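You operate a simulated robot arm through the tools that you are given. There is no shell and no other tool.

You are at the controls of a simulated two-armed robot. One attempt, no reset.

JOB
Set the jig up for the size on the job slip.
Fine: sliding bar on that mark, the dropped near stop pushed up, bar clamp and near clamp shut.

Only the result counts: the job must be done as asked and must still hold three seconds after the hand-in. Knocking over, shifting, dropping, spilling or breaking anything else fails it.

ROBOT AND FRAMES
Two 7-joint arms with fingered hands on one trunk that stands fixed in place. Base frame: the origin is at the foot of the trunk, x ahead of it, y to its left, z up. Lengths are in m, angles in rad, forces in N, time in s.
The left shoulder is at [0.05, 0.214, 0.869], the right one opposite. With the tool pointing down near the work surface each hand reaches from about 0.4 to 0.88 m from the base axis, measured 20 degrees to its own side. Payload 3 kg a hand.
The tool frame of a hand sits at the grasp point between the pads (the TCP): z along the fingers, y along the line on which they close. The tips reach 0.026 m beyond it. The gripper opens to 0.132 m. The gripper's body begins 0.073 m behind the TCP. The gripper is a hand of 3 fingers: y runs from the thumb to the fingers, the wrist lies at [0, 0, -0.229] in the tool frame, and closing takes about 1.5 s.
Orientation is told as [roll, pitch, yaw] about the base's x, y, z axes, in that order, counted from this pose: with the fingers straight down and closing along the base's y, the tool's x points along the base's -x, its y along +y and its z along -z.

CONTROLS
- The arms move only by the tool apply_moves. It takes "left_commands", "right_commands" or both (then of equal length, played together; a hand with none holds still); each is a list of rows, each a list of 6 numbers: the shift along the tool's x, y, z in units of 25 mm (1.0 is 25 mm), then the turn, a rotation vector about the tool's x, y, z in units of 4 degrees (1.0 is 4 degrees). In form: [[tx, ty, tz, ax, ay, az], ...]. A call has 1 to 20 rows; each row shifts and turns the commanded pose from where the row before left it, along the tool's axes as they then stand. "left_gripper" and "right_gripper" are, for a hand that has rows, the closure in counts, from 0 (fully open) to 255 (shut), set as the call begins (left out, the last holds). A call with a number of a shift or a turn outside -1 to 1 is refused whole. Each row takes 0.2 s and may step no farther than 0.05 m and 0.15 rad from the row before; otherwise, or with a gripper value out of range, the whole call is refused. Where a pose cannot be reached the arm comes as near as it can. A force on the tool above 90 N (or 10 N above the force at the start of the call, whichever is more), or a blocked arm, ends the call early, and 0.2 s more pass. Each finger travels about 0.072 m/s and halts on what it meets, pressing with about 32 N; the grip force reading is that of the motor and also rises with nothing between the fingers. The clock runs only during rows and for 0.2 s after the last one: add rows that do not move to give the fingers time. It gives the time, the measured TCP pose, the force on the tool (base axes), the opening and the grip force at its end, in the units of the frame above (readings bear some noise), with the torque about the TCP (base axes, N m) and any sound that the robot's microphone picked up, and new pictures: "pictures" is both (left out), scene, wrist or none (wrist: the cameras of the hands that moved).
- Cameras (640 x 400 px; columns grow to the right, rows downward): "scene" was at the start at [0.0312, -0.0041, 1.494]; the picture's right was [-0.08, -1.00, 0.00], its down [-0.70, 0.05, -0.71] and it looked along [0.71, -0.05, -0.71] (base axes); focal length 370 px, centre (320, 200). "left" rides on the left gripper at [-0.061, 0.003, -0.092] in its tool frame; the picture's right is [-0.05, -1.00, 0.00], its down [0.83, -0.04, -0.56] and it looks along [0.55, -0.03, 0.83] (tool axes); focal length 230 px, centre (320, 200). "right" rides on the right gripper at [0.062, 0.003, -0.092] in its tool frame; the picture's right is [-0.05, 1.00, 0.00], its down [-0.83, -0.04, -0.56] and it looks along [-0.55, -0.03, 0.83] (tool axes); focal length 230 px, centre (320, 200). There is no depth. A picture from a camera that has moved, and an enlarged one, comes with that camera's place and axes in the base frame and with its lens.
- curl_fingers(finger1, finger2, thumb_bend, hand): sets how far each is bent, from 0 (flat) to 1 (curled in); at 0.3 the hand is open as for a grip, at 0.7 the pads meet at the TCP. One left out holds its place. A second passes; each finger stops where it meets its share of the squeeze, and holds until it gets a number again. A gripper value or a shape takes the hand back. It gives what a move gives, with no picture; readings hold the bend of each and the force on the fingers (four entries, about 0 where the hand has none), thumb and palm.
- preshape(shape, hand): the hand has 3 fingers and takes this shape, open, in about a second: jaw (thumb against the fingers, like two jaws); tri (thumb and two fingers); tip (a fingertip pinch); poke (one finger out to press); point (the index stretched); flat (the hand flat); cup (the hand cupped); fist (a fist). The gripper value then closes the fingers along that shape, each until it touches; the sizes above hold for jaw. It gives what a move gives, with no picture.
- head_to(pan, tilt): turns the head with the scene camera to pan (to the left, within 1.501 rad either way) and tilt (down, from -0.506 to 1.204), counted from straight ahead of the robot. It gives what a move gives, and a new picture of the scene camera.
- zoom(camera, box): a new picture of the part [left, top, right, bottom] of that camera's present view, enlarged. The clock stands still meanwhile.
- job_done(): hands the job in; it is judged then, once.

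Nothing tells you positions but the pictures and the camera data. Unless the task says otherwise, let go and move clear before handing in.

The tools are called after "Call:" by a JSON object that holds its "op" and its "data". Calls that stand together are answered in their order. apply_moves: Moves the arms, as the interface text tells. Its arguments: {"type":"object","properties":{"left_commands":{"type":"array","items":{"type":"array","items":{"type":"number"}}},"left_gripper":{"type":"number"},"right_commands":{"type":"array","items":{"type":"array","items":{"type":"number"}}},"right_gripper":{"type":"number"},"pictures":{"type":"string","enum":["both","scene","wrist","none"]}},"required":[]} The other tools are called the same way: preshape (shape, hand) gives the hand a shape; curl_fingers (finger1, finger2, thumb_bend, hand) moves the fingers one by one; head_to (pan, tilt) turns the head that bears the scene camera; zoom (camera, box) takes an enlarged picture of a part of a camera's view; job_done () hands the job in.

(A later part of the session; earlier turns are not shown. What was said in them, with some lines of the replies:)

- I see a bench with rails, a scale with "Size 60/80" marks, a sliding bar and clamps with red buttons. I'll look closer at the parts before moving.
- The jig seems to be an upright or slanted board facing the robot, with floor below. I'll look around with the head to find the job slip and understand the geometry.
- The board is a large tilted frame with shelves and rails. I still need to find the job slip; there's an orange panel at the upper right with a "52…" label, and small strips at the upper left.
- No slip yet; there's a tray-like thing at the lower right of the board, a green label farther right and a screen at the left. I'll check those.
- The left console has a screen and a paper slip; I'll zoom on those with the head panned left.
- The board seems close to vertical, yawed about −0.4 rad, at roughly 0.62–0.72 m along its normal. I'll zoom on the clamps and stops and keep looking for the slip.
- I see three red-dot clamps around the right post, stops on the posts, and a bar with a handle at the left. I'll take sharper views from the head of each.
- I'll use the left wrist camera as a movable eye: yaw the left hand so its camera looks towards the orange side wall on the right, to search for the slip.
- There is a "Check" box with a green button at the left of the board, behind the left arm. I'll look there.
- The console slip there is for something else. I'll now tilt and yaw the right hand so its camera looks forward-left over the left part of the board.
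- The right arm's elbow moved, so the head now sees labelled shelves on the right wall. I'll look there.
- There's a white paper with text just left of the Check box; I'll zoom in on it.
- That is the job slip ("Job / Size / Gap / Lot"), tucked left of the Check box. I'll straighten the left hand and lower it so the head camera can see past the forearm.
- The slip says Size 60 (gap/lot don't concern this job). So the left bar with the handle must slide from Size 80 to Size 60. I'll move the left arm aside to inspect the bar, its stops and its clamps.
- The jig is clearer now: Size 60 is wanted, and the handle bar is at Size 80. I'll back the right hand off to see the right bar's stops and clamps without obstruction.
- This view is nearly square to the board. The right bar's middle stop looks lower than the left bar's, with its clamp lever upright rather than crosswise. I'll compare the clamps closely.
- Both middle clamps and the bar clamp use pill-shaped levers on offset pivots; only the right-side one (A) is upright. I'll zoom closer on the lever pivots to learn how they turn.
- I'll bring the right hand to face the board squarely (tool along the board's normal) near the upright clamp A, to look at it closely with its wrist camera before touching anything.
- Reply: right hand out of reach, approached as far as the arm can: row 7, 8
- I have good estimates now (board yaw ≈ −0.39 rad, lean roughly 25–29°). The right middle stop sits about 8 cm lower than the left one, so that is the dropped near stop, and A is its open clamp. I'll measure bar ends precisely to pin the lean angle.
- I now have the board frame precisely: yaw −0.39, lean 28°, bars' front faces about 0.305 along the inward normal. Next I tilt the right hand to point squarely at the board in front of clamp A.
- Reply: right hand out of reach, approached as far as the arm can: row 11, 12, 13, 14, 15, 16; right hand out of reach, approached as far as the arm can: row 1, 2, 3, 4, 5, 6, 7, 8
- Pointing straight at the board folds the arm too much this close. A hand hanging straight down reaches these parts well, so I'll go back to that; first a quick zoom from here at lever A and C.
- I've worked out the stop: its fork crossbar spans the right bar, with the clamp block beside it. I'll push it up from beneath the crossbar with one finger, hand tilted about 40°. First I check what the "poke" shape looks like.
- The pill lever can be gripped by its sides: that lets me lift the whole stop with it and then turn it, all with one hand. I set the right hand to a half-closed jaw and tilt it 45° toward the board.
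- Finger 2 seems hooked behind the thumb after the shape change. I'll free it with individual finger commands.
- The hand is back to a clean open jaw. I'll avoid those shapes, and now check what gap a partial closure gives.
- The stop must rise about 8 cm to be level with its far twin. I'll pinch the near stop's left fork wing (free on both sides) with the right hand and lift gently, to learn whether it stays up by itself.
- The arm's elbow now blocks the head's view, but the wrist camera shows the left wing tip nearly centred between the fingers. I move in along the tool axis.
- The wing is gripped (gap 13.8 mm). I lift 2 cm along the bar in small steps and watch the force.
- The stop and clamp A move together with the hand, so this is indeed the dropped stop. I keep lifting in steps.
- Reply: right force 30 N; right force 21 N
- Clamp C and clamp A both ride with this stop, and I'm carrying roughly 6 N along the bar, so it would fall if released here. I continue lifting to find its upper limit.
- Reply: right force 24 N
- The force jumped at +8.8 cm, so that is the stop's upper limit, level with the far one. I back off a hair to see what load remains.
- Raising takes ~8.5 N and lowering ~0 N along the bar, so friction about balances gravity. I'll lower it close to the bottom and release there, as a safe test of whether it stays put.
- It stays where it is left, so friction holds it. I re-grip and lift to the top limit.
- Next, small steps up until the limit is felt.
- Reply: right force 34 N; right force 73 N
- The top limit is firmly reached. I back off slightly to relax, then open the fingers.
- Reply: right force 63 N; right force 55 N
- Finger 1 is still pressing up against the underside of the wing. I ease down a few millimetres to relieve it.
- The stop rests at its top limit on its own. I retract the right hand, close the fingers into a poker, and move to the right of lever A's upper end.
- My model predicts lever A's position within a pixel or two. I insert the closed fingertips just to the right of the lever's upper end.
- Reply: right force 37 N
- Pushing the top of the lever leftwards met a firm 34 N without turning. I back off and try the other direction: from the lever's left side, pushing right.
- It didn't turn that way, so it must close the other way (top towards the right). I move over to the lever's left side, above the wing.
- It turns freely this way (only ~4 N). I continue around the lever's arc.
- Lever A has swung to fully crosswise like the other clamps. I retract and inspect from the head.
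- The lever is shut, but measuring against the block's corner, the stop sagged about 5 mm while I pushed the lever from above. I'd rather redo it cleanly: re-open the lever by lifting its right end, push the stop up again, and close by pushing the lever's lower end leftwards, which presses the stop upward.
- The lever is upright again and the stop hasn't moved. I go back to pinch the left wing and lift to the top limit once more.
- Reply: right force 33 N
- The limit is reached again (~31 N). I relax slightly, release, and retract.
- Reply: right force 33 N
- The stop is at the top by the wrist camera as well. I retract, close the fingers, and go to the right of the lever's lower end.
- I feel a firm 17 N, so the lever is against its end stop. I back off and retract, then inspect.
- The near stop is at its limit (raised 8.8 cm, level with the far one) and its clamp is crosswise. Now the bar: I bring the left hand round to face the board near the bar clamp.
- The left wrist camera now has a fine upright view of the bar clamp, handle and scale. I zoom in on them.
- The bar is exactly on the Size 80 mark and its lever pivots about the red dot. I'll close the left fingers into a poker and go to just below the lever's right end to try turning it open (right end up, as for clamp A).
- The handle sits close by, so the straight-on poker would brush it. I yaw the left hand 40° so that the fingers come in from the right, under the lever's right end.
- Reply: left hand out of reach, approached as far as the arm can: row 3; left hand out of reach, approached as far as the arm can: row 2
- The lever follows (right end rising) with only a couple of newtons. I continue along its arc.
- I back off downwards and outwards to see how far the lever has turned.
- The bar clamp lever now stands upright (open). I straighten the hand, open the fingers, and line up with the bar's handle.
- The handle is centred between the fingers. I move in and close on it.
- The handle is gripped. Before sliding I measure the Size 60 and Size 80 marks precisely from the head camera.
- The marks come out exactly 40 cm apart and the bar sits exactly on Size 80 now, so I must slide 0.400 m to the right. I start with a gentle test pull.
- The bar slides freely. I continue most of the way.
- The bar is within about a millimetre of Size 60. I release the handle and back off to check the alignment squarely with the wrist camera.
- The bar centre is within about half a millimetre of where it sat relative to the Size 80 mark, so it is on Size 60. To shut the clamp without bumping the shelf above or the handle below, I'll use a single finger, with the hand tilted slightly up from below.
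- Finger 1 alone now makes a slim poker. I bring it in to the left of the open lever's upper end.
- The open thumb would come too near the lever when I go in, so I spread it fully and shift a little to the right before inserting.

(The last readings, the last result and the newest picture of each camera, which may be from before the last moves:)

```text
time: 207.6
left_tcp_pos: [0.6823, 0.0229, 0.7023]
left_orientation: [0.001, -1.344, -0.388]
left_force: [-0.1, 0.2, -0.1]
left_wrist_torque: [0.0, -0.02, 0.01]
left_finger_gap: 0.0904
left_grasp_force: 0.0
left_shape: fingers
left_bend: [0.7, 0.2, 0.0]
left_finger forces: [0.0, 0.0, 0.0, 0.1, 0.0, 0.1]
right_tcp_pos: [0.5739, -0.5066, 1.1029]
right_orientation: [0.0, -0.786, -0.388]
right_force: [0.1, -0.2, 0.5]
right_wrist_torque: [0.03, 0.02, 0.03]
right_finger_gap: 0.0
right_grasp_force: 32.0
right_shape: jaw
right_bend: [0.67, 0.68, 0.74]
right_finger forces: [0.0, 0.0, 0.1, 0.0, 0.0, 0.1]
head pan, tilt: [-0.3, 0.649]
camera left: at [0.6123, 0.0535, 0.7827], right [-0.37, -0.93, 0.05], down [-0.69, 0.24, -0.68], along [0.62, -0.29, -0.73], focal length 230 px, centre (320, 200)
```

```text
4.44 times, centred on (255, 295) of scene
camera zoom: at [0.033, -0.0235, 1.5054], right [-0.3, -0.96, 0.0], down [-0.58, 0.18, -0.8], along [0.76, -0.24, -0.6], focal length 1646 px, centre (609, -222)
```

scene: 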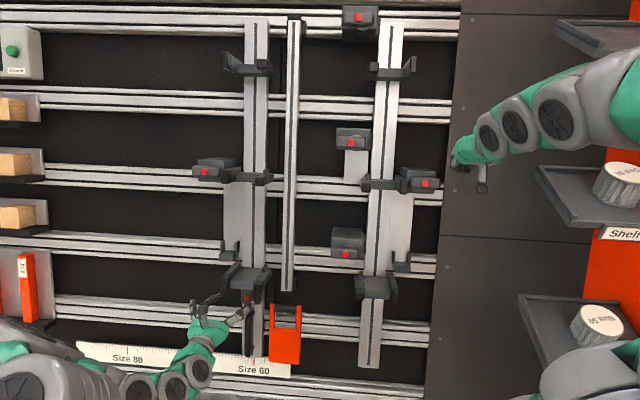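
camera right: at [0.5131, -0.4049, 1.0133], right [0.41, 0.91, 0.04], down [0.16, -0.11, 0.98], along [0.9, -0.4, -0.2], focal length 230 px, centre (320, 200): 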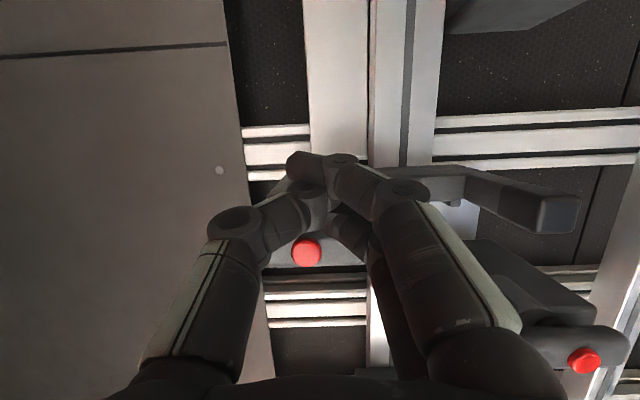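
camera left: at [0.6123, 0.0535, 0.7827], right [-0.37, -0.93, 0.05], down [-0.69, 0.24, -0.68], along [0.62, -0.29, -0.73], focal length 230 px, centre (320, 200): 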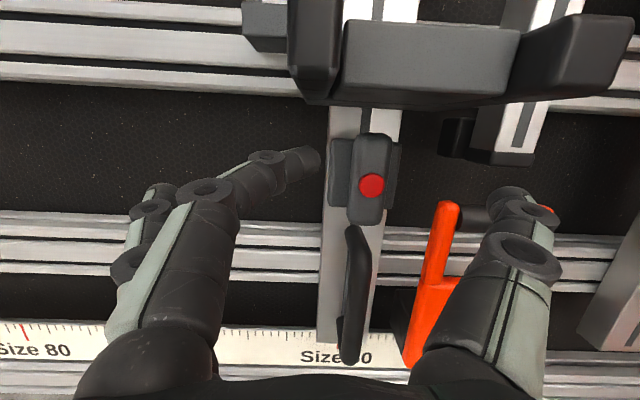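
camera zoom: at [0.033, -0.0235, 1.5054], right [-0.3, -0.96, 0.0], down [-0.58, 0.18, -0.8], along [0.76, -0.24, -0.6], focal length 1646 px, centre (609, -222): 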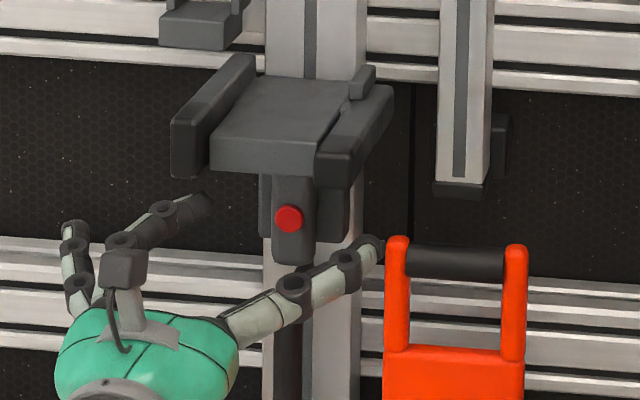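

I set the thumb back to a moderate opening, roll the hand a touch so the thumb rides higher, and insert the single finger to the left of the lever.

Call:
{"op": "curl_fingers", "data": {"hand": "left", "thumb_bend": 0.3}}

Call:
{"op": "apply_moves", "data": {"left_commands": [[0, -0.25, 0, 0, 0, -1], [0, 0, 0, 0, 0, -1], [0.113, 0.016, 0.425, 0, 0, 0], [0.113, 0.016, 0.425, 0, 0, 0], [0, 0, 0, 0, 0, 0]], "pictures": "wrist"}}

Call:
{"op": "zoom", "data": {"camera": "scene", "box": [205, 250, 305, 340]}}

```text
time: 208.6
left_tcp_pos: [0.6816, 0.0218, 0.7021]
left_orientation: [0.0, -1.345, -0.387]
left_force: [-0.4, 0.3, -0.1]
left_wrist_torque: [-0.01, 0.06, 0.01]
left_finger_gap: 0.0693
left_grasp_force: 0.0
left_shape: fingers
left_bend: [0.7, 0.2, 0.3]
left_finger forces: [0.0, 0.1, 0.0, 0.0, 0.0, 0.0]
right_tcp_pos: [0.5737, -0.5075, 1.1023]
right_orientation: [0.0, -0.786, -0.387]
right_force: [0.2, 0.9, -0.8]
right_wrist_torque: [-0.01, 0.03, -0.04]
right_finger_gap: 0.0002
right_grasp_force: 31.8
right_shape: jaw
right_bend: [0.67, 0.68, 0.74]
right_finger forces: [0.0, 0.0, 0.0, 0.1, 0.1, 0.1]
head pan, tilt: [-0.3, 0.649]
```

```text
time: 209.8
left_tcp_pos: [0.6976, 0.007, 0.6913]
left_orientation: [-0.545, -1.305, 0.17]
left_force: [0.8, -0.6, 0.7]
left_wrist_torque: [0.0, 0.01, 0.01]
left_finger_gap: 0.0692
left_grasp_force: 0.0
left_shape: fingers
left_bend: [0.7, 0.2, 0.3]
left_finger forces: [0.1, 0.1, 0.0, 0.1, 0.0, 0.1]
right_tcp_pos: [0.5737, -0.5071, 1.1026]
right_orientation: [-0.002, -0.785, -0.388]
right_force: [1.2, 0.8, 0.2]
right_wrist_torque: [-0.03, -0.01, -0.01]
right_finger_gap: 0.0
right_grasp_force: 31.9
right_shape: jaw
right_bend: [0.67, 0.68, 0.74]
right_finger forces: [0.0, 0.1, 0.0, 0.0, 0.0, 0.1]
head pan, tilt: [-0.3, 0.649]
camera left: at [0.6302, 0.0469, 0.7695], right [-0.33, -0.92, 0.19], down [-0.73, 0.13, -0.67], along [0.6, -0.36, -0.72], focal length 230 px, centre (320, 200)
```

left: 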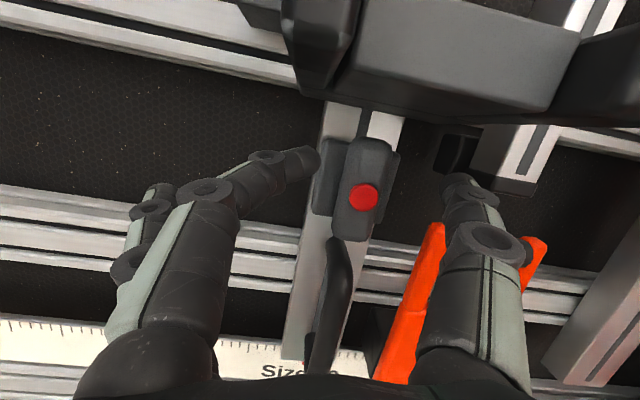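

```text
4.44 times, centred on (255, 295) of scene
camera zoom: at [0.033, -0.0235, 1.5054], right [-0.3, -0.96, 0.0], down [-0.58, 0.18, -0.8], along [0.76, -0.24, -0.6], focal length 1646 px, centre (609, -222)
```

zoom: 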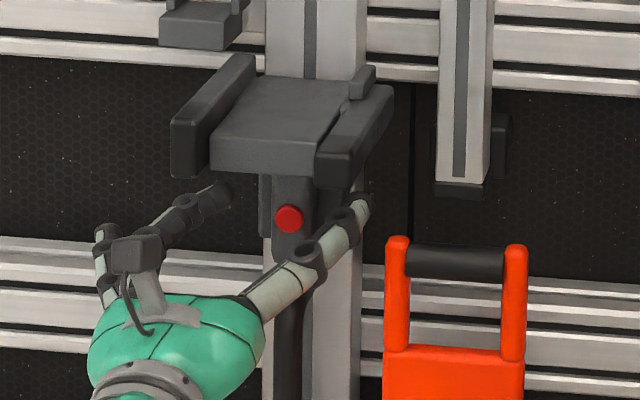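

Call:
{"op": "apply_moves", "data": {"left_commands": [[0.113, 0.016, 0.425, 0, 0, 0], [0.113, 0.016, 0.425, 0, 0, 0], [0, 0, 0, 0, 0, 0]], "pictures": "wrist"}}

Call:
{"op": "zoom", "data": {"camera": "left", "box": [240, 80, 520, 260]}}

```text
time: 210.6
left_tcp_pos: [0.7148, -0.0005, 0.6811]
left_orientation: [-0.545, -1.304, 0.173]
left_force: [0.5, -0.2, -0.6]
left_wrist_torque: [-0.02, 0.02, -0.02]
left_finger_gap: 0.0693
left_grasp_force: 0.0
left_shape: fingers
left_bend: [0.7, 0.2, 0.3]
left_finger forces: [0.1, 0.1, 0.1, 0.0, 0.0, 0.1]
right_tcp_pos: [0.573, -0.5082, 1.1025]
right_orientation: [-0.001, -0.785, -0.388]
right_force: [0.4, 0.5, -0.6]
right_wrist_torque: [0.02, 0.0, 0.0]
right_finger_gap: 0.0
right_grasp_force: 32.3
right_shape: jaw
right_bend: [0.67, 0.68, 0.74]
right_finger forces: [0.0, 0.1, 0.1, 0.1, 0.0, 0.0]
head pan, tilt: [-0.3, 0.649]
camera left: at [0.6485, 0.0398, 0.7595], right [-0.33, -0.92, 0.19], down [-0.73, 0.13, -0.67], along [0.6, -0.36, -0.72], focal length 230 px, centre (320, 200)
```

left: 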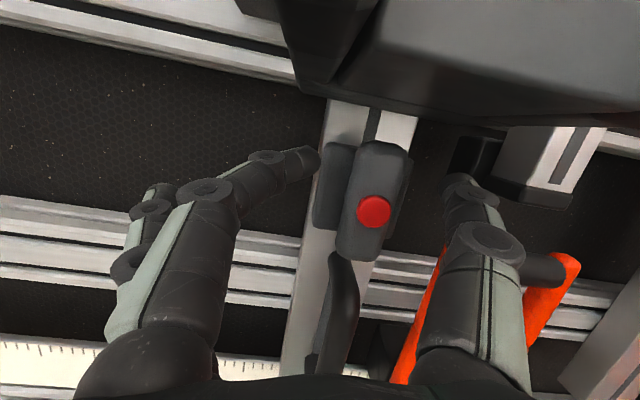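

```text
2.22 times, centred on (380, 170) of left
camera zoom: at [0.6485, 0.0398, 0.7595], right [-0.33, -0.92, 0.19], down [-0.73, 0.13, -0.67], along [0.6, -0.36, -0.72], focal length 511 px, centre (187, 267)
```

zoom: 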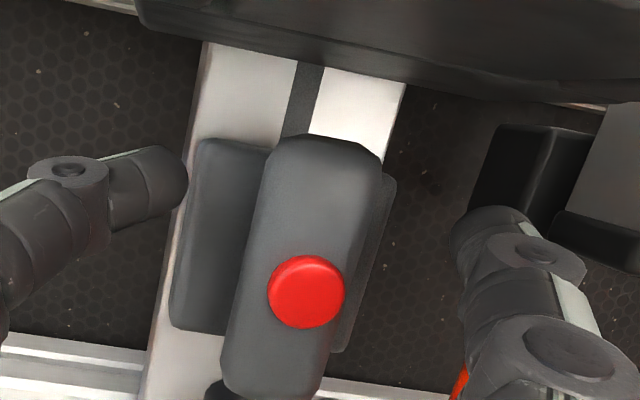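

The finger is in place, with clearances to the shelf, thin bar and orange tool checked. I ease right to contact and start the arc.

Call:
{"op": "apply_moves", "data": {"left_commands": [[-0.009, -0.228, -0.155, 0, 0, 0], [0.032, -0.228, 0, 0, 0, 0], [-0.19, -0.261, 0.06, 0, 0, 0], [0, 0, 0, 0, 0, 0]], "pictures": "wrist"}}

Call:
{"op": "zoom", "data": {"camera": "scene", "box": [205, 250, 305, 340]}}

```text
time: 211.6
left_tcp_pos: [0.7074, -0.0149, 0.6881]
left_orientation: [-0.541, -1.306, 0.166]
left_force: [-0.2, 0.5, 0.1]
left_wrist_torque: [-0.03, -0.03, 0.01]
left_finger_gap: 0.0691
left_grasp_force: 0.0
left_shape: fingers
left_bend: [0.7, 0.2, 0.3]
left_finger forces: [0.1, 0.0, 0.0, 0.0, 0.0, 0.1]
right_tcp_pos: [0.5737, -0.5069, 1.1033]
right_orientation: [0.0, -0.784, -0.388]
right_force: [-0.7, 0.4, -0.3]
right_wrist_torque: [0.0, -0.02, -0.01]
right_finger_gap: 0.0
right_grasp_force: 31.6
right_shape: jaw
right_bend: [0.67, 0.68, 0.74]
right_finger forces: [0.0, 0.1, 0.0, 0.0, 0.0, 0.0]
head pan, tilt: [-0.3, 0.649]
camera left: at [0.6409, 0.0248, 0.7671], right [-0.33, -0.93, 0.18], down [-0.73, 0.13, -0.67], along [0.6, -0.36, -0.72], focal length 230 px, centre (320, 200)
```

left: 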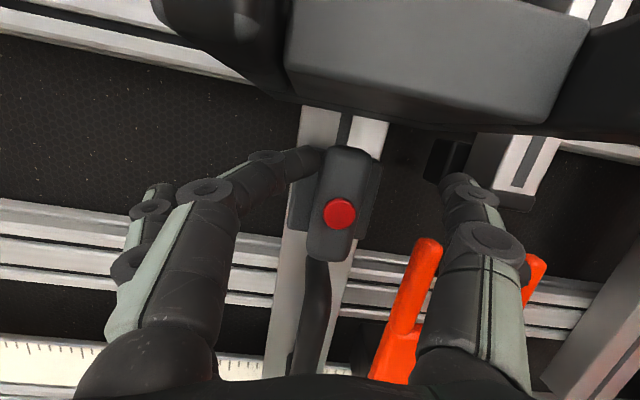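

```text
4.44 times, centred on (255, 295) of scene
camera zoom: at [0.033, -0.0235, 1.5054], right [-0.3, -0.96, 0.0], down [-0.58, 0.18, -0.8], along [0.76, -0.24, -0.6], focal length 1646 px, centre (609, -222)
```

zoom: 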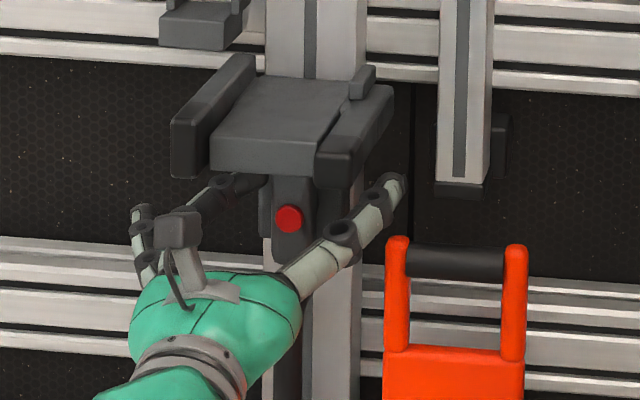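

Call:
{"op": "apply_moves", "data": {"left_commands": [[-0.056, -0.155, 0.02, 0, 0, 0], [-0.056, -0.155, 0.02, 0, 0, 0], [-0.016, -0.166, 0.01, 0, 0, 0], [-0.016, -0.166, 0.01, 0, 0, 0], [0, 0, 0, 0, 0, 0]], "pictures": "wrist"}}

Call:
{"op": "zoom", "data": {"camera": "scene", "box": [205, 250, 305, 340]}}

```text
time: 212.8
left_tcp_pos: [0.7065, -0.0301, 0.6926]
left_orientation: [-0.542, -1.306, 0.171]
left_force: [0.1, 4.3, 0.6]
left_wrist_torque: [0.02, -0.02, 0.07]
left_finger_gap: 0.0739
left_grasp_force: 1.8
left_shape: fingers
left_bend: [0.68, 0.2, 0.3]
left_finger forces: [3.8, 0.1, 0.0, 0.0, 0.0, 0.1]
right_tcp_pos: [0.5731, -0.5067, 1.1028]
right_orientation: [0.001, -0.787, -0.388]
right_force: [-0.3, -1.0, -0.4]
right_wrist_torque: [0.03, 0.03, -0.01]
right_finger_gap: 0.0004
right_grasp_force: 31.8
right_shape: jaw
right_bend: [0.67, 0.68, 0.74]
right_finger forces: [0.0, 0.0, 0.1, 0.0, 0.0, 0.1]
head pan, tilt: [-0.3, 0.649]
camera left: at [0.6389, 0.0093, 0.772], right [-0.33, -0.93, 0.19], down [-0.73, 0.13, -0.67], along [0.6, -0.36, -0.72], focal length 230 px, centre (320, 200)
```

left: 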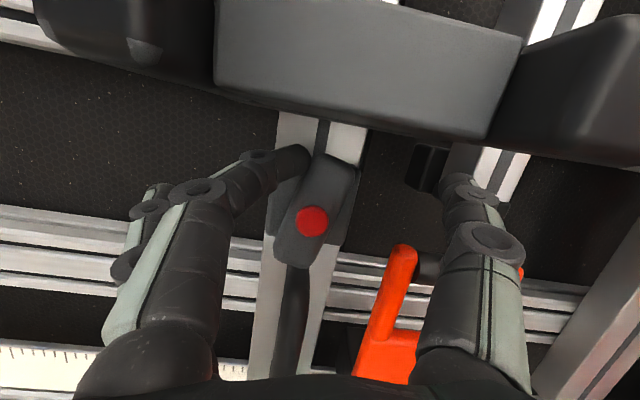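

```text
4.44 times, centred on (255, 295) of scene
camera zoom: at [0.033, -0.0234, 1.5054], right [-0.3, -0.96, 0.0], down [-0.58, 0.18, -0.8], along [0.76, -0.24, -0.6], focal length 1646 px, centre (609, -222)
```

zoom: 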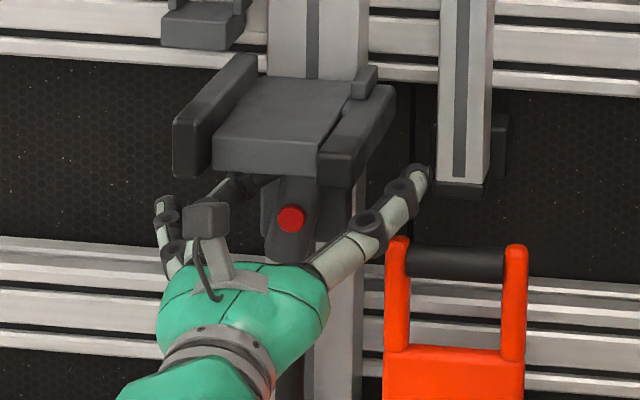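

The lever is turning, though the bar crept about 1.5 mm with it; I'll re-centre the bar with the handle before the final closing push. I continue.

Call:
{"op": "apply_moves", "data": {"left_commands": [[0.01, -0.166, 0, 0, 0, 0], [0.01, -0.166, 0, 0, 0, 0], [0.024, -0.166, 0, 0, 0, 0], [0.024, -0.166, 0, 0, 0, 0], [0, 0, 0, 0, 0, 0]], "pictures": "wrist"}}

Call:
{"op": "zoom", "data": {"camera": "scene", "box": [205, 250, 305, 340]}}

```text
time: 214.0
left_tcp_pos: [0.6988, -0.045, 0.6951]
left_orientation: [-0.543, -1.307, 0.174]
left_force: [0.1, 16.4, 6.9]
left_wrist_torque: [-0.53, 0.0, -0.11]
left_finger_gap: 0.0553
left_grasp_force: 9.0
left_shape: fingers
left_bend: [0.7, 0.2, 0.35]
left_finger forces: [0.0, 0.0, 0.1, 0.0, 17.2, 0.0]
right_tcp_pos: [0.5736, -0.5064, 1.1032]
right_orientation: [0.0, -0.786, -0.388]
right_force: [0.1, -0.7, -0.3]
right_wrist_torque: [0.01, 0.01, -0.01]
right_finger_gap: 0.0
right_grasp_force: 31.7
right_shape: jaw
right_bend: [0.67, 0.68, 0.74]
right_finger forces: [0.0, 0.0, 0.1, 0.1, 0.0, 0.1]
head pan, tilt: [-0.3, 0.649]
camera left: at [0.6316, -0.0058, 0.7734], right [-0.33, -0.93, 0.19], down [-0.73, 0.13, -0.67], along [0.6, -0.36, -0.72], focal length 230 px, centre (320, 200)
```

left: 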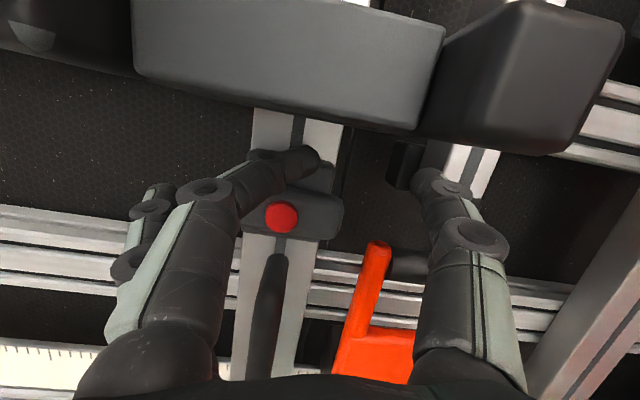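

```text
4.44 times, centred on (255, 295) of scene
camera zoom: at [0.0329, -0.0232, 1.5054], right [-0.3, -0.96, 0.0], down [-0.58, 0.18, -0.8], along [0.76, -0.24, -0.6], focal length 1646 px, centre (609, -222)
```

zoom: 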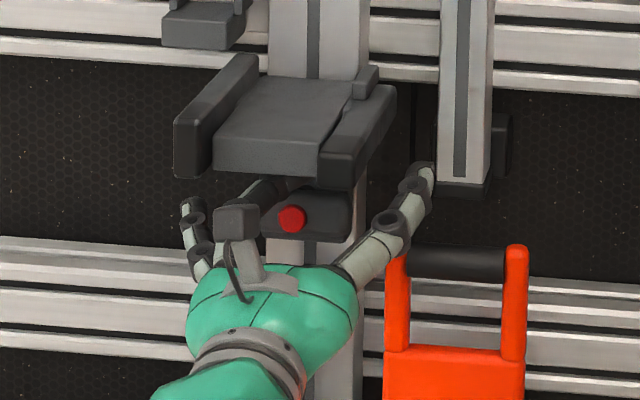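

The lever is across now, but my thumb is touching the thin bar. I back away to the left at once.

Call:
{"op": "apply_moves", "data": {"left_commands": [[0, 0.3, 0, 0, 0, 0], [0, 0.4, 0, 0, 0, 0], [0, 0, 0, 0, 0, 0]], "pictures": "wrist"}}

Call:
{"op": "zoom", "data": {"camera": "scene", "box": [205, 250, 305, 340]}}

Call:
{"op": "zoom", "data": {"camera": "scene", "box": [270, 275, 310, 300]}}

```text
time: 214.8
left_tcp_pos: [0.7029, -0.0298, 0.6912]
left_orientation: [-0.541, -1.306, 0.167]
left_force: [-1.0, -0.9, -1.0]
left_wrist_torque: [0.02, 0.01, 0.01]
left_finger_gap: 0.069
left_grasp_force: 0.1
left_shape: fingers
left_bend: [0.7, 0.2, 0.3]
left_finger forces: [0.1, 0.0, 0.0, 0.1, 0.1, 0.0]
right_tcp_pos: [0.5728, -0.5073, 1.1035]
right_orientation: [0.001, -0.787, -0.388]
right_force: [0.1, 0.4, 0.8]
right_wrist_torque: [0.01, 0.0, 0.03]
right_finger_gap: 0.0001
right_grasp_force: 31.5
right_shape: jaw
right_bend: [0.67, 0.68, 0.74]
right_finger forces: [0.1, 0.0, 0.0, 0.0, 0.1, 0.0]
head pan, tilt: [-0.3, 0.649]
camera left: at [0.6374, 0.0091, 0.7712], right [-0.33, -0.92, 0.19], down [-0.73, 0.13, -0.67], along [0.6, -0.36, -0.72], focal length 230 px, centre (320, 200)
```

left: 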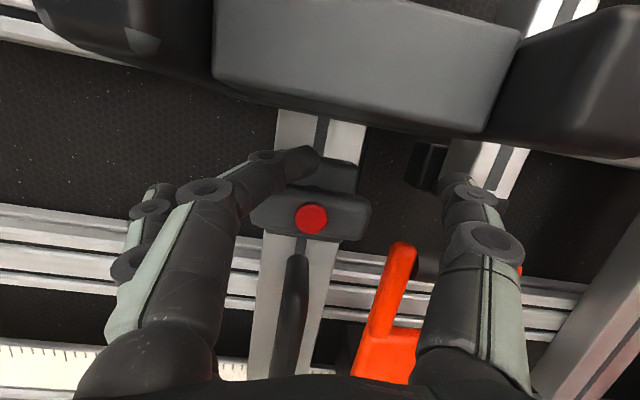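

```text
4.44 times, centred on (255, 295) of scene
camera zoom: at [0.033, -0.0235, 1.5054], right [-0.3, -0.96, 0.0], down [-0.58, 0.18, -0.8], along [0.76, -0.24, -0.6], focal length 1646 px, centre (609, -222)
```

zoom: 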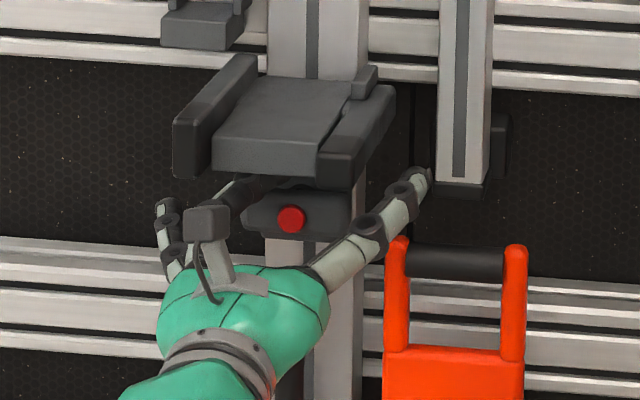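

```text
16.00 times, centred on (290, 288) of scene
camera zoom: at [0.033, -0.0235, 1.5054], right [-0.3, -0.96, 0.0], down [-0.58, 0.18, -0.8], along [0.76, -0.24, -0.6], focal length 5927 px, centre (800, -1200)
```

zoom: 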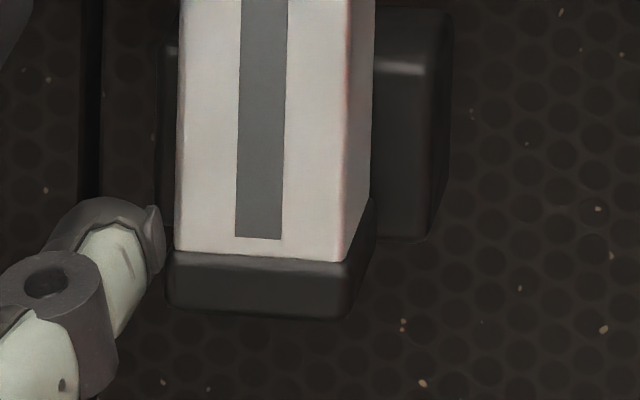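

The thin bar hasn't moved (same pixels as before). The bar clamp lever is across. I withdraw and check both the lever and the bar's alignment.

Call:
{"op": "apply_moves", "data": {"left_commands": [[0, 0.1, -0.6, 0, 0, 0], [0, 0.1, -0.7, 0, 0, 0], [0, 0.1, -0.7, 0, 0, 0], [0, 0.1, -0.7, 0, 0, 0], [0, 0, 0, 0, 0, 0]], "pictures": "both"}}

Call:
{"op": "zoom", "data": {"camera": "scene", "box": [205, 250, 305, 340]}}

Call:
{"op": "zoom", "data": {"camera": "scene", "box": [235, 345, 275, 370]}}

Call:
{"op": "zoom", "data": {"camera": "left", "box": [200, 130, 440, 320]}}

```text
time: 216.0
left_tcp_pos: [0.6458, 0.0048, 0.7052]
left_orientation: [-0.541, -1.306, 0.169]
left_force: [0.3, -0.1, 0.7]
left_wrist_torque: [0.01, 0.0, 0.0]
left_finger_gap: 0.069
left_grasp_force: 0.1
left_shape: fingers
left_bend: [0.7, 0.2, 0.3]
left_finger forces: [0.1, 0.1, 0.1, 0.1, 0.0, 0.1]
right_tcp_pos: [0.5737, -0.5066, 1.1028]
right_orientation: [0.0, -0.784, -0.387]
right_force: [-0.1, -0.4, 0.3]
right_wrist_torque: [-0.03, -0.01, -0.01]
right_finger_gap: 0.0
right_grasp_force: 31.4
right_shape: jaw
right_bend: [0.67, 0.68, 0.74]
right_finger forces: [0.0, 0.1, 0.0, 0.0, 0.1, 0.0]
head pan, tilt: [-0.3, 0.649]
camera left: at [0.5793, 0.0443, 0.7844], right [-0.33, -0.92, 0.18], down [-0.73, 0.13, -0.67], along [0.6, -0.36, -0.72], focal length 230 px, centre (320, 200)
```

scene: 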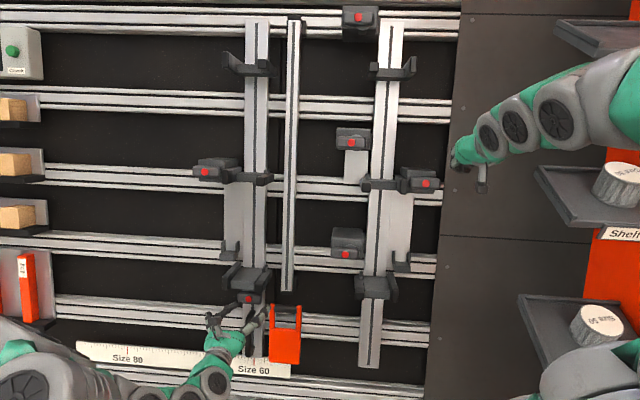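
left: 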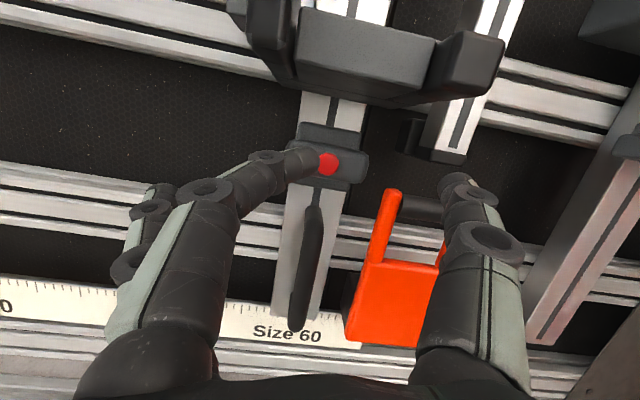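

```text
4.44 times, centred on (255, 295) of scene
camera zoom: at [0.033, -0.0235, 1.5054], right [-0.3, -0.96, 0.0], down [-0.58, 0.18, -0.8], along [0.76, -0.24, -0.6], focal length 1646 px, centre (609, -222)
```

zoom: 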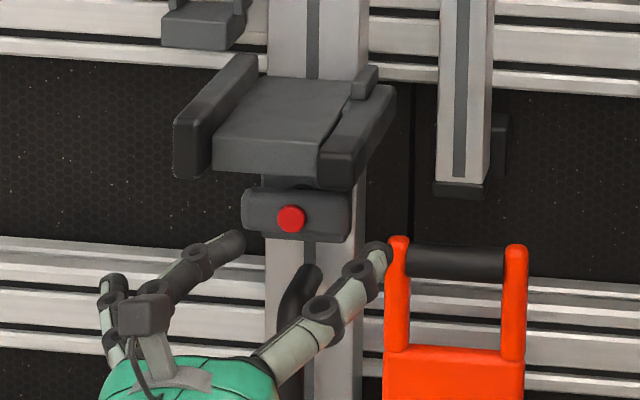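

```text
16.00 times, centred on (255, 358) of scene
camera zoom: at [0.033, -0.0235, 1.5054], right [-0.3, -0.96, 0.0], down [-0.58, 0.18, -0.8], along [0.76, -0.24, -0.6], focal length 5927 px, centre (1360, -2320)
```

zoom: 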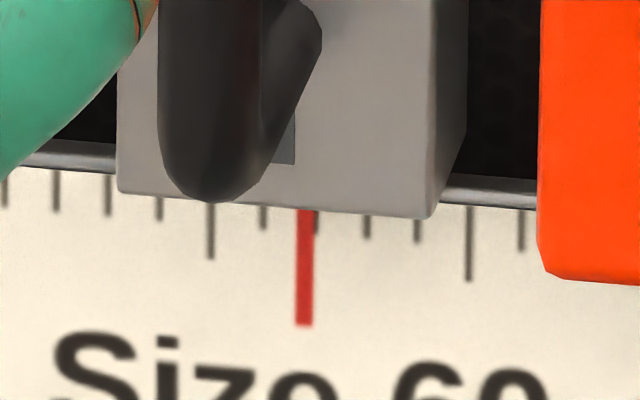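

```text
2.11 times, centred on (320, 225) of left
camera zoom: at [0.5793, 0.0443, 0.7844], right [-0.33, -0.92, 0.18], down [-0.73, 0.13, -0.67], along [0.6, -0.36, -0.72], focal length 484 px, centre (320, 147)
```

zoom: 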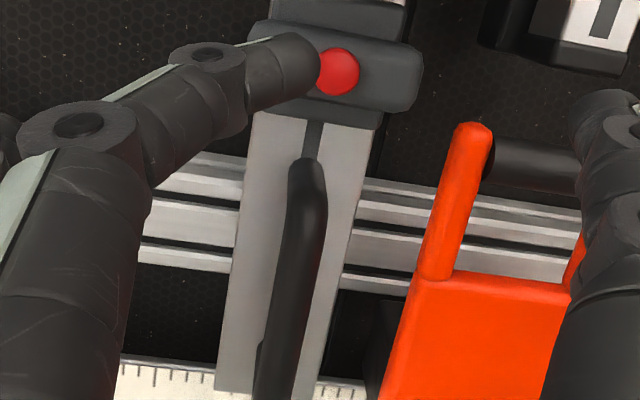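

The clamp lever is fully crosswise, and the bar shifted only about 1.6 mm right, which should put it within about a millimetre of the mark. I take a square-on look to confirm.

Call:
{"op": "apply_moves", "data": {"left_commands": [[0, 0, -0.3, 0, 0, 1], [0, 0, -0.3, 0, 0, 1], [0, 0, 0, 0, 1, 0], [0, 0, 0, 0, 1, 0], [0, 0, 0, 0, 1, 0], [0, 0, 0, 0, 0.75, 0], [0, 0, 0, 0, 0, 0]], "pictures": "wrist"}}

```text
time: 217.6
left_tcp_pos: [0.6329, 0.0096, 0.7081]
left_orientation: [0.001, -1.082, -0.388]
left_force: [0.0, -0.4, -0.5]
left_wrist_torque: [0.0, 0.0, 0.02]
left_finger_gap: 0.0691
left_grasp_force: 0.0
left_shape: fingers
left_bend: [0.7, 0.2, 0.3]
left_finger forces: [0.0, 0.0, 0.0, 0.0, 0.1, 0.0]
right_tcp_pos: [0.5736, -0.5069, 1.1027]
right_orientation: [0.0, -0.786, -0.389]
right_force: [1.4, 0.1, 0.5]
right_wrist_torque: [0.0, -0.02, 0.04]
right_finger_gap: 0.0
right_grasp_force: 32.1
right_shape: jaw
right_bend: [0.67, 0.68, 0.74]
right_finger forces: [0.1, 0.0, 0.0, 0.0, 0.0, 0.0]
head pan, tilt: [-0.3, 0.649]
camera left: at [0.5851, 0.0324, 0.8059], right [-0.36, -0.93, 0.05], down [-0.83, 0.29, -0.47], along [0.43, -0.21, -0.88], focal length 230 px, centre (320, 200)
```

left: 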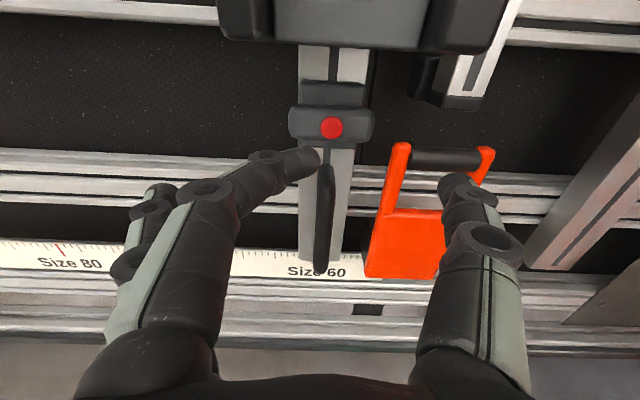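

Call:
{"op": "apply_moves", "data": {"left_commands": [[0.78, -0.09, 0.15, 0, 0, 0], [0.78, -0.09, 0.15, 0, 0, 0], [0.78, -0.09, 0.15, 0, 0, 0], [0.78, -0.09, 0.15, 0, 0, 0], [0, 0, 0, 0, 0, 0]], "pictures": "wrist"}}

Call:
{"op": "zoom", "data": {"camera": "left", "box": [270, 180, 370, 250]}}

Call:
{"op": "zoom", "data": {"camera": "left", "box": [260, 0, 380, 80]}}

```text
time: 218.8
left_tcp_pos: [0.6083, 0.0096, 0.6322]
left_orientation: [-0.001, -1.082, -0.387]
left_force: [-0.5, -1.1, -0.7]
left_wrist_torque: [-0.05, 0.01, -0.01]
left_finger_gap: 0.0692
left_grasp_force: 0.0
left_shape: fingers
left_bend: [0.7, 0.2, 0.3]
left_finger forces: [0.1, 0.0, 0.0, 0.1, 0.0, 0.0]
right_tcp_pos: [0.5738, -0.5063, 1.1023]
right_orientation: [0.0, -0.784, -0.388]
right_force: [0.2, 0.1, -0.9]
right_wrist_torque: [0.0, 0.02, -0.01]
right_finger_gap: 0.0
right_grasp_force: 31.9
right_shape: jaw
right_bend: [0.67, 0.68, 0.74]
right_finger forces: [0.0, 0.0, 0.0, 0.0, 0.0, 0.0]
head pan, tilt: [-0.3, 0.649]
camera left: at [0.5609, 0.0331, 0.7296], right [-0.35, -0.93, 0.05], down [-0.83, 0.29, -0.47], along [0.43, -0.21, -0.88], focal length 230 px, centre (320, 200)
```

left: 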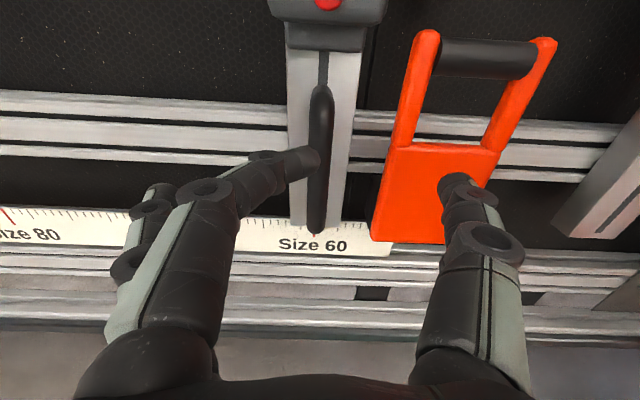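

```text
5.71 times, centred on (320, 215) of left
camera zoom: at [0.5609, 0.0331, 0.7296], right [-0.35, -0.93, 0.05], down [-0.83, 0.29, -0.47], along [0.43, -0.21, -0.88], focal length 1315 px, centre (320, 114)
```

zoom: 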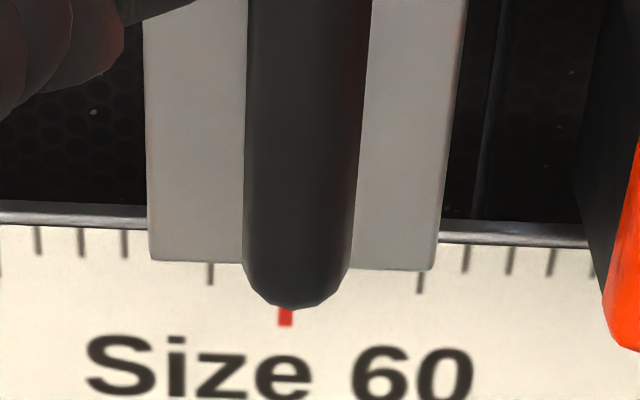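

```text
5.00 times, centred on (320, 40) of left
camera zoom: at [0.5609, 0.0331, 0.7296], right [-0.35, -0.93, 0.05], down [-0.83, 0.29, -0.47], along [0.43, -0.21, -0.88], focal length 1150 px, centre (320, 1000)
```

zoom: 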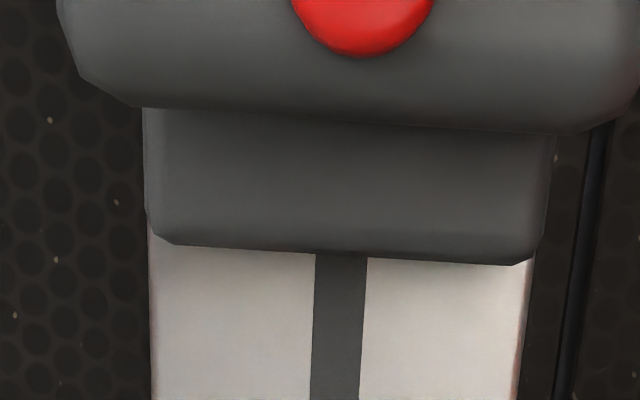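

The bar centre now coincides with the Size 60 mark to within about a millimetre, and the bar clamp lever lies parallel to its body (shut). I withdraw the left hand to the left and back, clear of the jig.

Call:
{"op": "apply_moves", "data": {"left_commands": [[0, 0, -0.6, 0, 0, 0], [0, 0, -0.6, 0, 0, 0], [0, 0.9, 0, 0, 0, 0], [0, 0.9, 0, 0, 0, 0], [0, 0.9, 0, 0, 0, 0], [0, 0.9, 0, 0, 0, 0], [0, 0.9, 0, 0, 0, 0], [0, 0.9, -0.3, 0, 0, 0], [0, 0.9, -0.5, 0, 0, 0], [-0.3, 0.9, -0.8, 0, 0, 0], [-0.3, 0.6, -0.9, 0, 0, 0], [-0.3, 0.5, -0.9, 0, 0, 0]], "pictures": "both"}}

```text
time: 221.4
left_tcp_pos: [0.6038, 0.2388, 0.7046]
left_orientation: [-0.002, -1.084, -0.387]
left_force: [-0.4, -0.2, -0.3]
left_wrist_torque: [0.0, -0.01, -0.01]
left_finger_gap: 0.0689
left_grasp_force: 0.1
left_shape: fingers
left_bend: [0.7, 0.2, 0.3]
left_finger forces: [0.0, 0.0, 0.0, 0.1, 0.0, 0.1]
left hand out of reach, approached as far as the arm can: row 2
right_tcp_pos: [0.5739, -0.5071, 1.1015]
right_orientation: [-0.003, -0.784, -0.387]
right_force: [0.5, -0.9, 0.7]
right_wrist_torque: [-0.02, -0.02, 0.03]
right_finger_gap: 0.0002
right_grasp_force: 32.1
right_shape: jaw
right_bend: [0.67, 0.68, 0.74]
right_finger forces: [0.1, 0.0, 0.0, 0.0, 0.0, 0.1]
head pan, tilt: [-0.3, 0.649]
camera left: at [0.5558, 0.2604, 0.8019], right [-0.35, -0.93, 0.05], down [-0.83, 0.29, -0.47], along [0.43, -0.21, -0.88], focal length 230 px, centre (320, 200)
```

scene: 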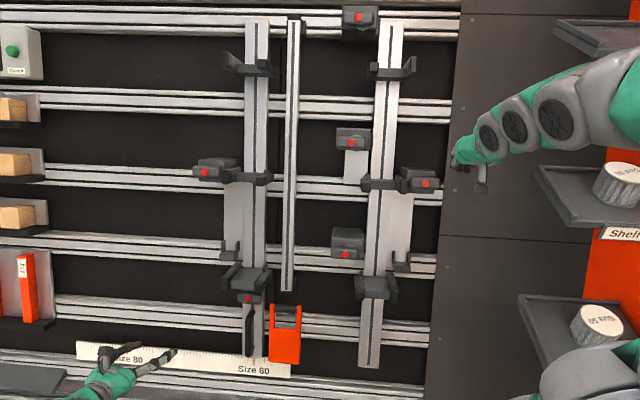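
left: 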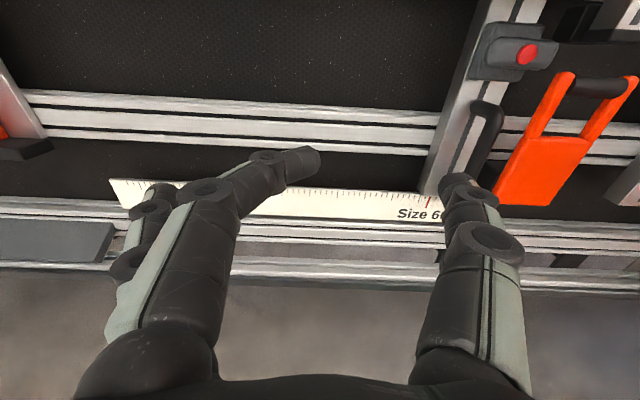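

Both hands are clear of the parts; I now verify everything from the head camera.

Call:
{"op": "zoom", "data": {"camera": "scene", "box": [180, 140, 460, 390]}}

Call:
{"op": "zoom", "data": {"camera": "scene", "box": [210, 270, 290, 380]}}

Call:
{"op": "zoom", "data": {"camera": "scene", "box": [380, 160, 440, 210]}}

Call:
{"op": "zoom", "data": {"camera": "scene", "box": [235, 345, 275, 370]}}

Call:
{"op": "zoom", "data": {"camera": "scene", "box": [0, 0, 280, 350]}}

```text
1.60 times, centred on (320, 265) of scene
camera zoom: at [0.033, -0.0235, 1.5054], right [-0.3, -0.96, 0.0], down [-0.58, 0.18, -0.8], along [0.76, -0.24, -0.6], focal length 593 px, centre (320, 96)
```

zoom: 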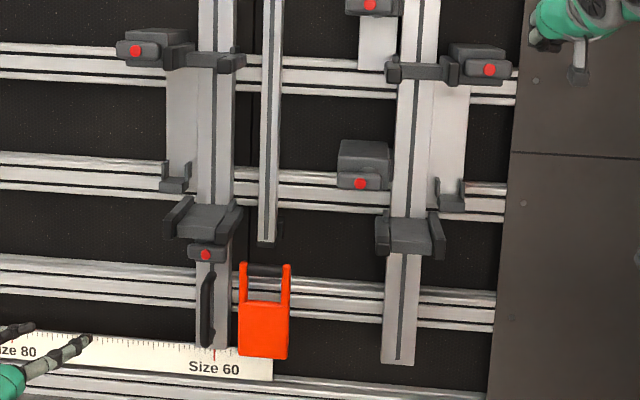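

```text
3.64 times, centred on (250, 325) of scene
camera zoom: at [0.033, -0.0235, 1.5054], right [-0.3, -0.96, 0.0], down [-0.58, 0.18, -0.8], along [0.76, -0.24, -0.6], focal length 1347 px, centre (574, -254)
```

zoom: 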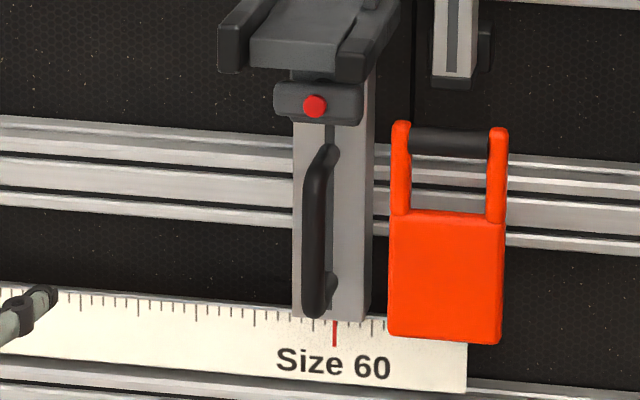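

```text
8.00 times, centred on (410, 185) of scene
camera zoom: at [0.033, -0.0235, 1.5054], right [-0.3, -0.96, 0.0], down [-0.58, 0.18, -0.8], along [0.76, -0.24, -0.6], focal length 2963 px, centre (-400, 320)
```

zoom: 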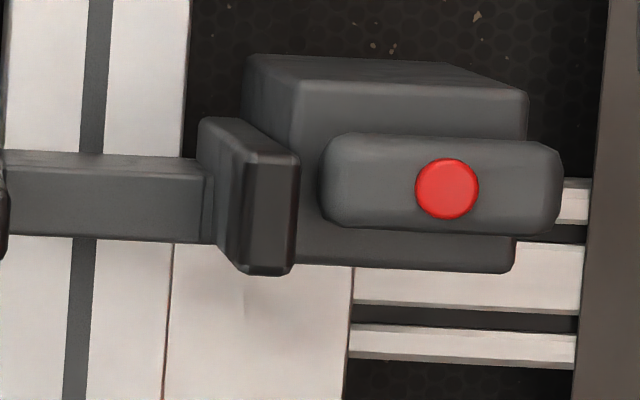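

```text
16.00 times, centred on (255, 358) of scene
camera zoom: at [0.033, -0.0235, 1.5054], right [-0.3, -0.96, 0.0], down [-0.58, 0.18, -0.8], along [0.76, -0.24, -0.6], focal length 5927 px, centre (1360, -2320)
```

zoom: 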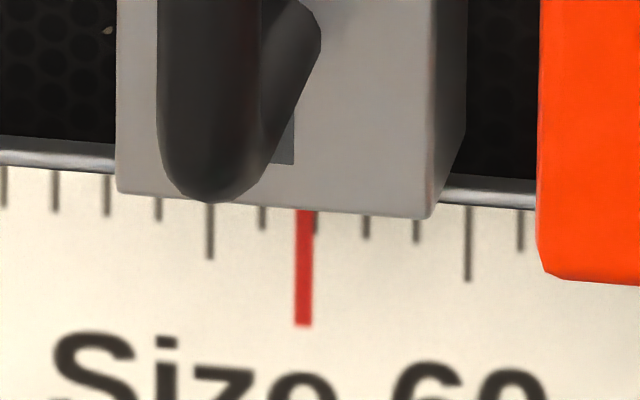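

```text
1.14 times, centred on (140, 175) of scene
camera zoom: at [0.033, -0.0235, 1.5054], right [-0.3, -0.96, 0.0], down [-0.58, 0.18, -0.8], along [0.76, -0.24, -0.6], focal length 423 px, centre (526, 229)
```

zoom: 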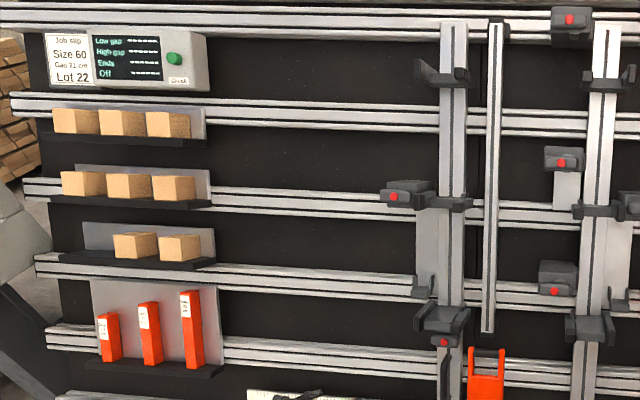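

Call:
{"op": "zoom", "data": {"camera": "scene", "box": [220, 275, 280, 325]}}

Call:
{"op": "zoom", "data": {"camera": "left", "box": [460, 20, 580, 120]}}

```text
8.00 times, centred on (250, 300) of scene
camera zoom: at [0.033, -0.0235, 1.5054], right [-0.3, -0.96, 0.0], down [-0.58, 0.18, -0.8], along [0.76, -0.24, -0.6], focal length 2963 px, centre (880, -600)
```

zoom: 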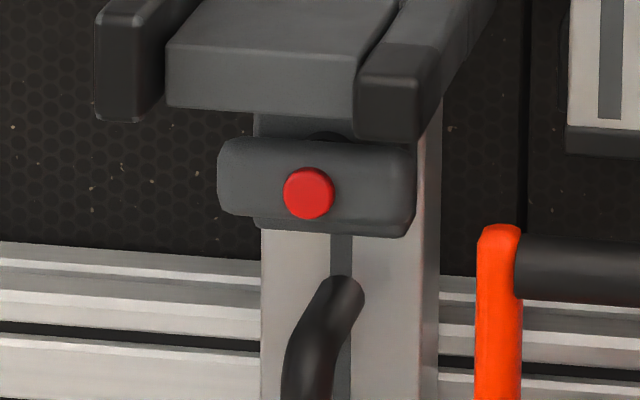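

```text
4.00 times, centred on (520, 70) of left
camera zoom: at [0.5558, 0.2604, 0.8019], right [-0.35, -0.93, 0.05], down [-0.83, 0.29, -0.47], along [0.43, -0.21, -0.88], focal length 920 px, centre (-480, 720)
```

zoom: 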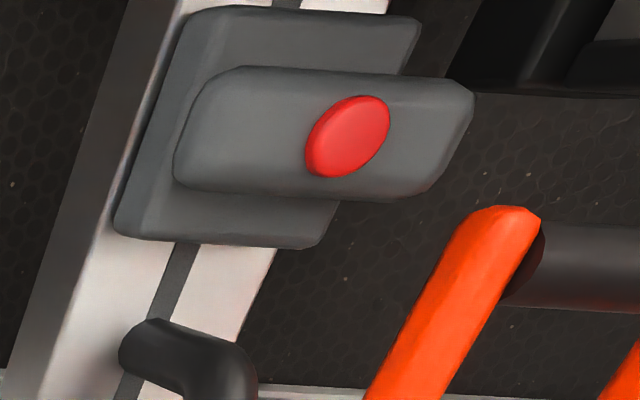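

All clamps are crosswise (shut), the near stop is at its top, and the bar is on Size 60. I draw the right hand a little farther back, then hand in.

Call:
{"op": "apply_moves", "data": {"right_commands": [[-0.5, 0, -0.8, 0, 0, 0], [-0.5, 0, -0.8, 0, 0, 0], [-0.5, 0, -0.8, 0, 0, 0], [0, 0, 0, 0, 0, 0]], "left_commands": [[0, 0, -0.5, 0, 0, 0], [0, 0, -0.5, 0, 0, 0], [0, 0, 0, 0, 0, 0], [0, 0, 0, 0, 0, 0]], "pictures": "scene"}}

```text
time: 222.4
left_tcp_pos: [0.594, 0.2418, 0.7117]
left_orientation: [-0.003, -1.081, -0.39]
left_force: [0.2, 0.6, 1.1]
left_wrist_torque: [0.0, 0.02, -0.01]
left_finger_gap: 0.069
left_grasp_force: 0.1
left_shape: fingers
left_bend: [0.7, 0.2, 0.3]
left_finger forces: [0.1, 0.0, 0.1, 0.0, 0.0, 0.0]
left hand out of reach, approached as far as the arm can: row 2
right_tcp_pos: [0.5581, -0.4994, 1.172]
right_orientation: [0.001, -0.785, -0.388]
right_force: [-0.7, -0.1, -0.6]
right_wrist_torque: [0.0, 0.01, 0.0]
right_finger_gap: 0.0002
right_grasp_force: 32.3
right_shape: jaw
right_bend: [0.67, 0.68, 0.74]
right_finger forces: [0.0, 0.0, 0.1, 0.0, 0.1, 0.0]
head pan, tilt: [-0.3, 0.649]
```

scene: 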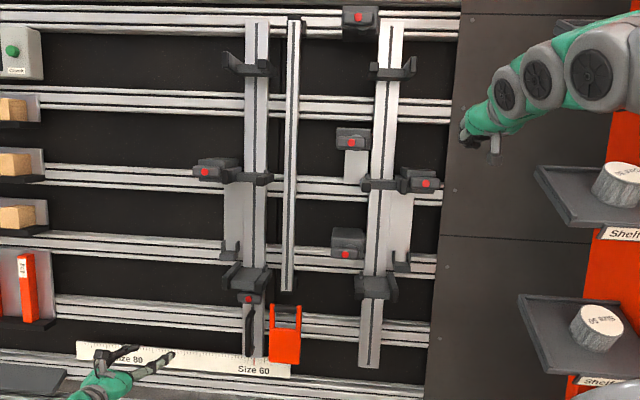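

The jig is set: the bar is on Size 60 with its clamp shut, the near stop is up at its limit with its clamp shut, nothing else has moved, and both hands are clear. I hand the job in.

Call:
{"op": "job_done", "data": {}}

```text
The job is handed in.
```

I set the jig up for Size 60, as the job slip asks, and handed it in. I don't have the judge's result yet.

- **Sliding bar:** moved 40 cm from Size 80 to Size 60. The camera measurements put its centre within about 1 mm of the mark.
- **Bar clamp:** shut. I opened it to slide the bar. Closing it pushed the bar about 1.6 mm, which the 1 mm figure already includes.
- **Near stop:** pushed up to its upper limit, about 8.8 cm above where it had dropped and level with the far stop.
- **Near clamp:** shut. The first time I shut it the stop sagged about 5 mm, so I reopened it, pushed the stop back up and shut it again. It measured at the top limit afterwards.

I judged both clamps shut by the position of their levers. I did not tug on the bar or the stop to test that they hold.

While I was closing the bar clamp, my left thumb pressed against the thin middle bar at about 17 N. I backed off, and the camera shows the thin bar in the same place as before.

Both hands are clear of the jig.
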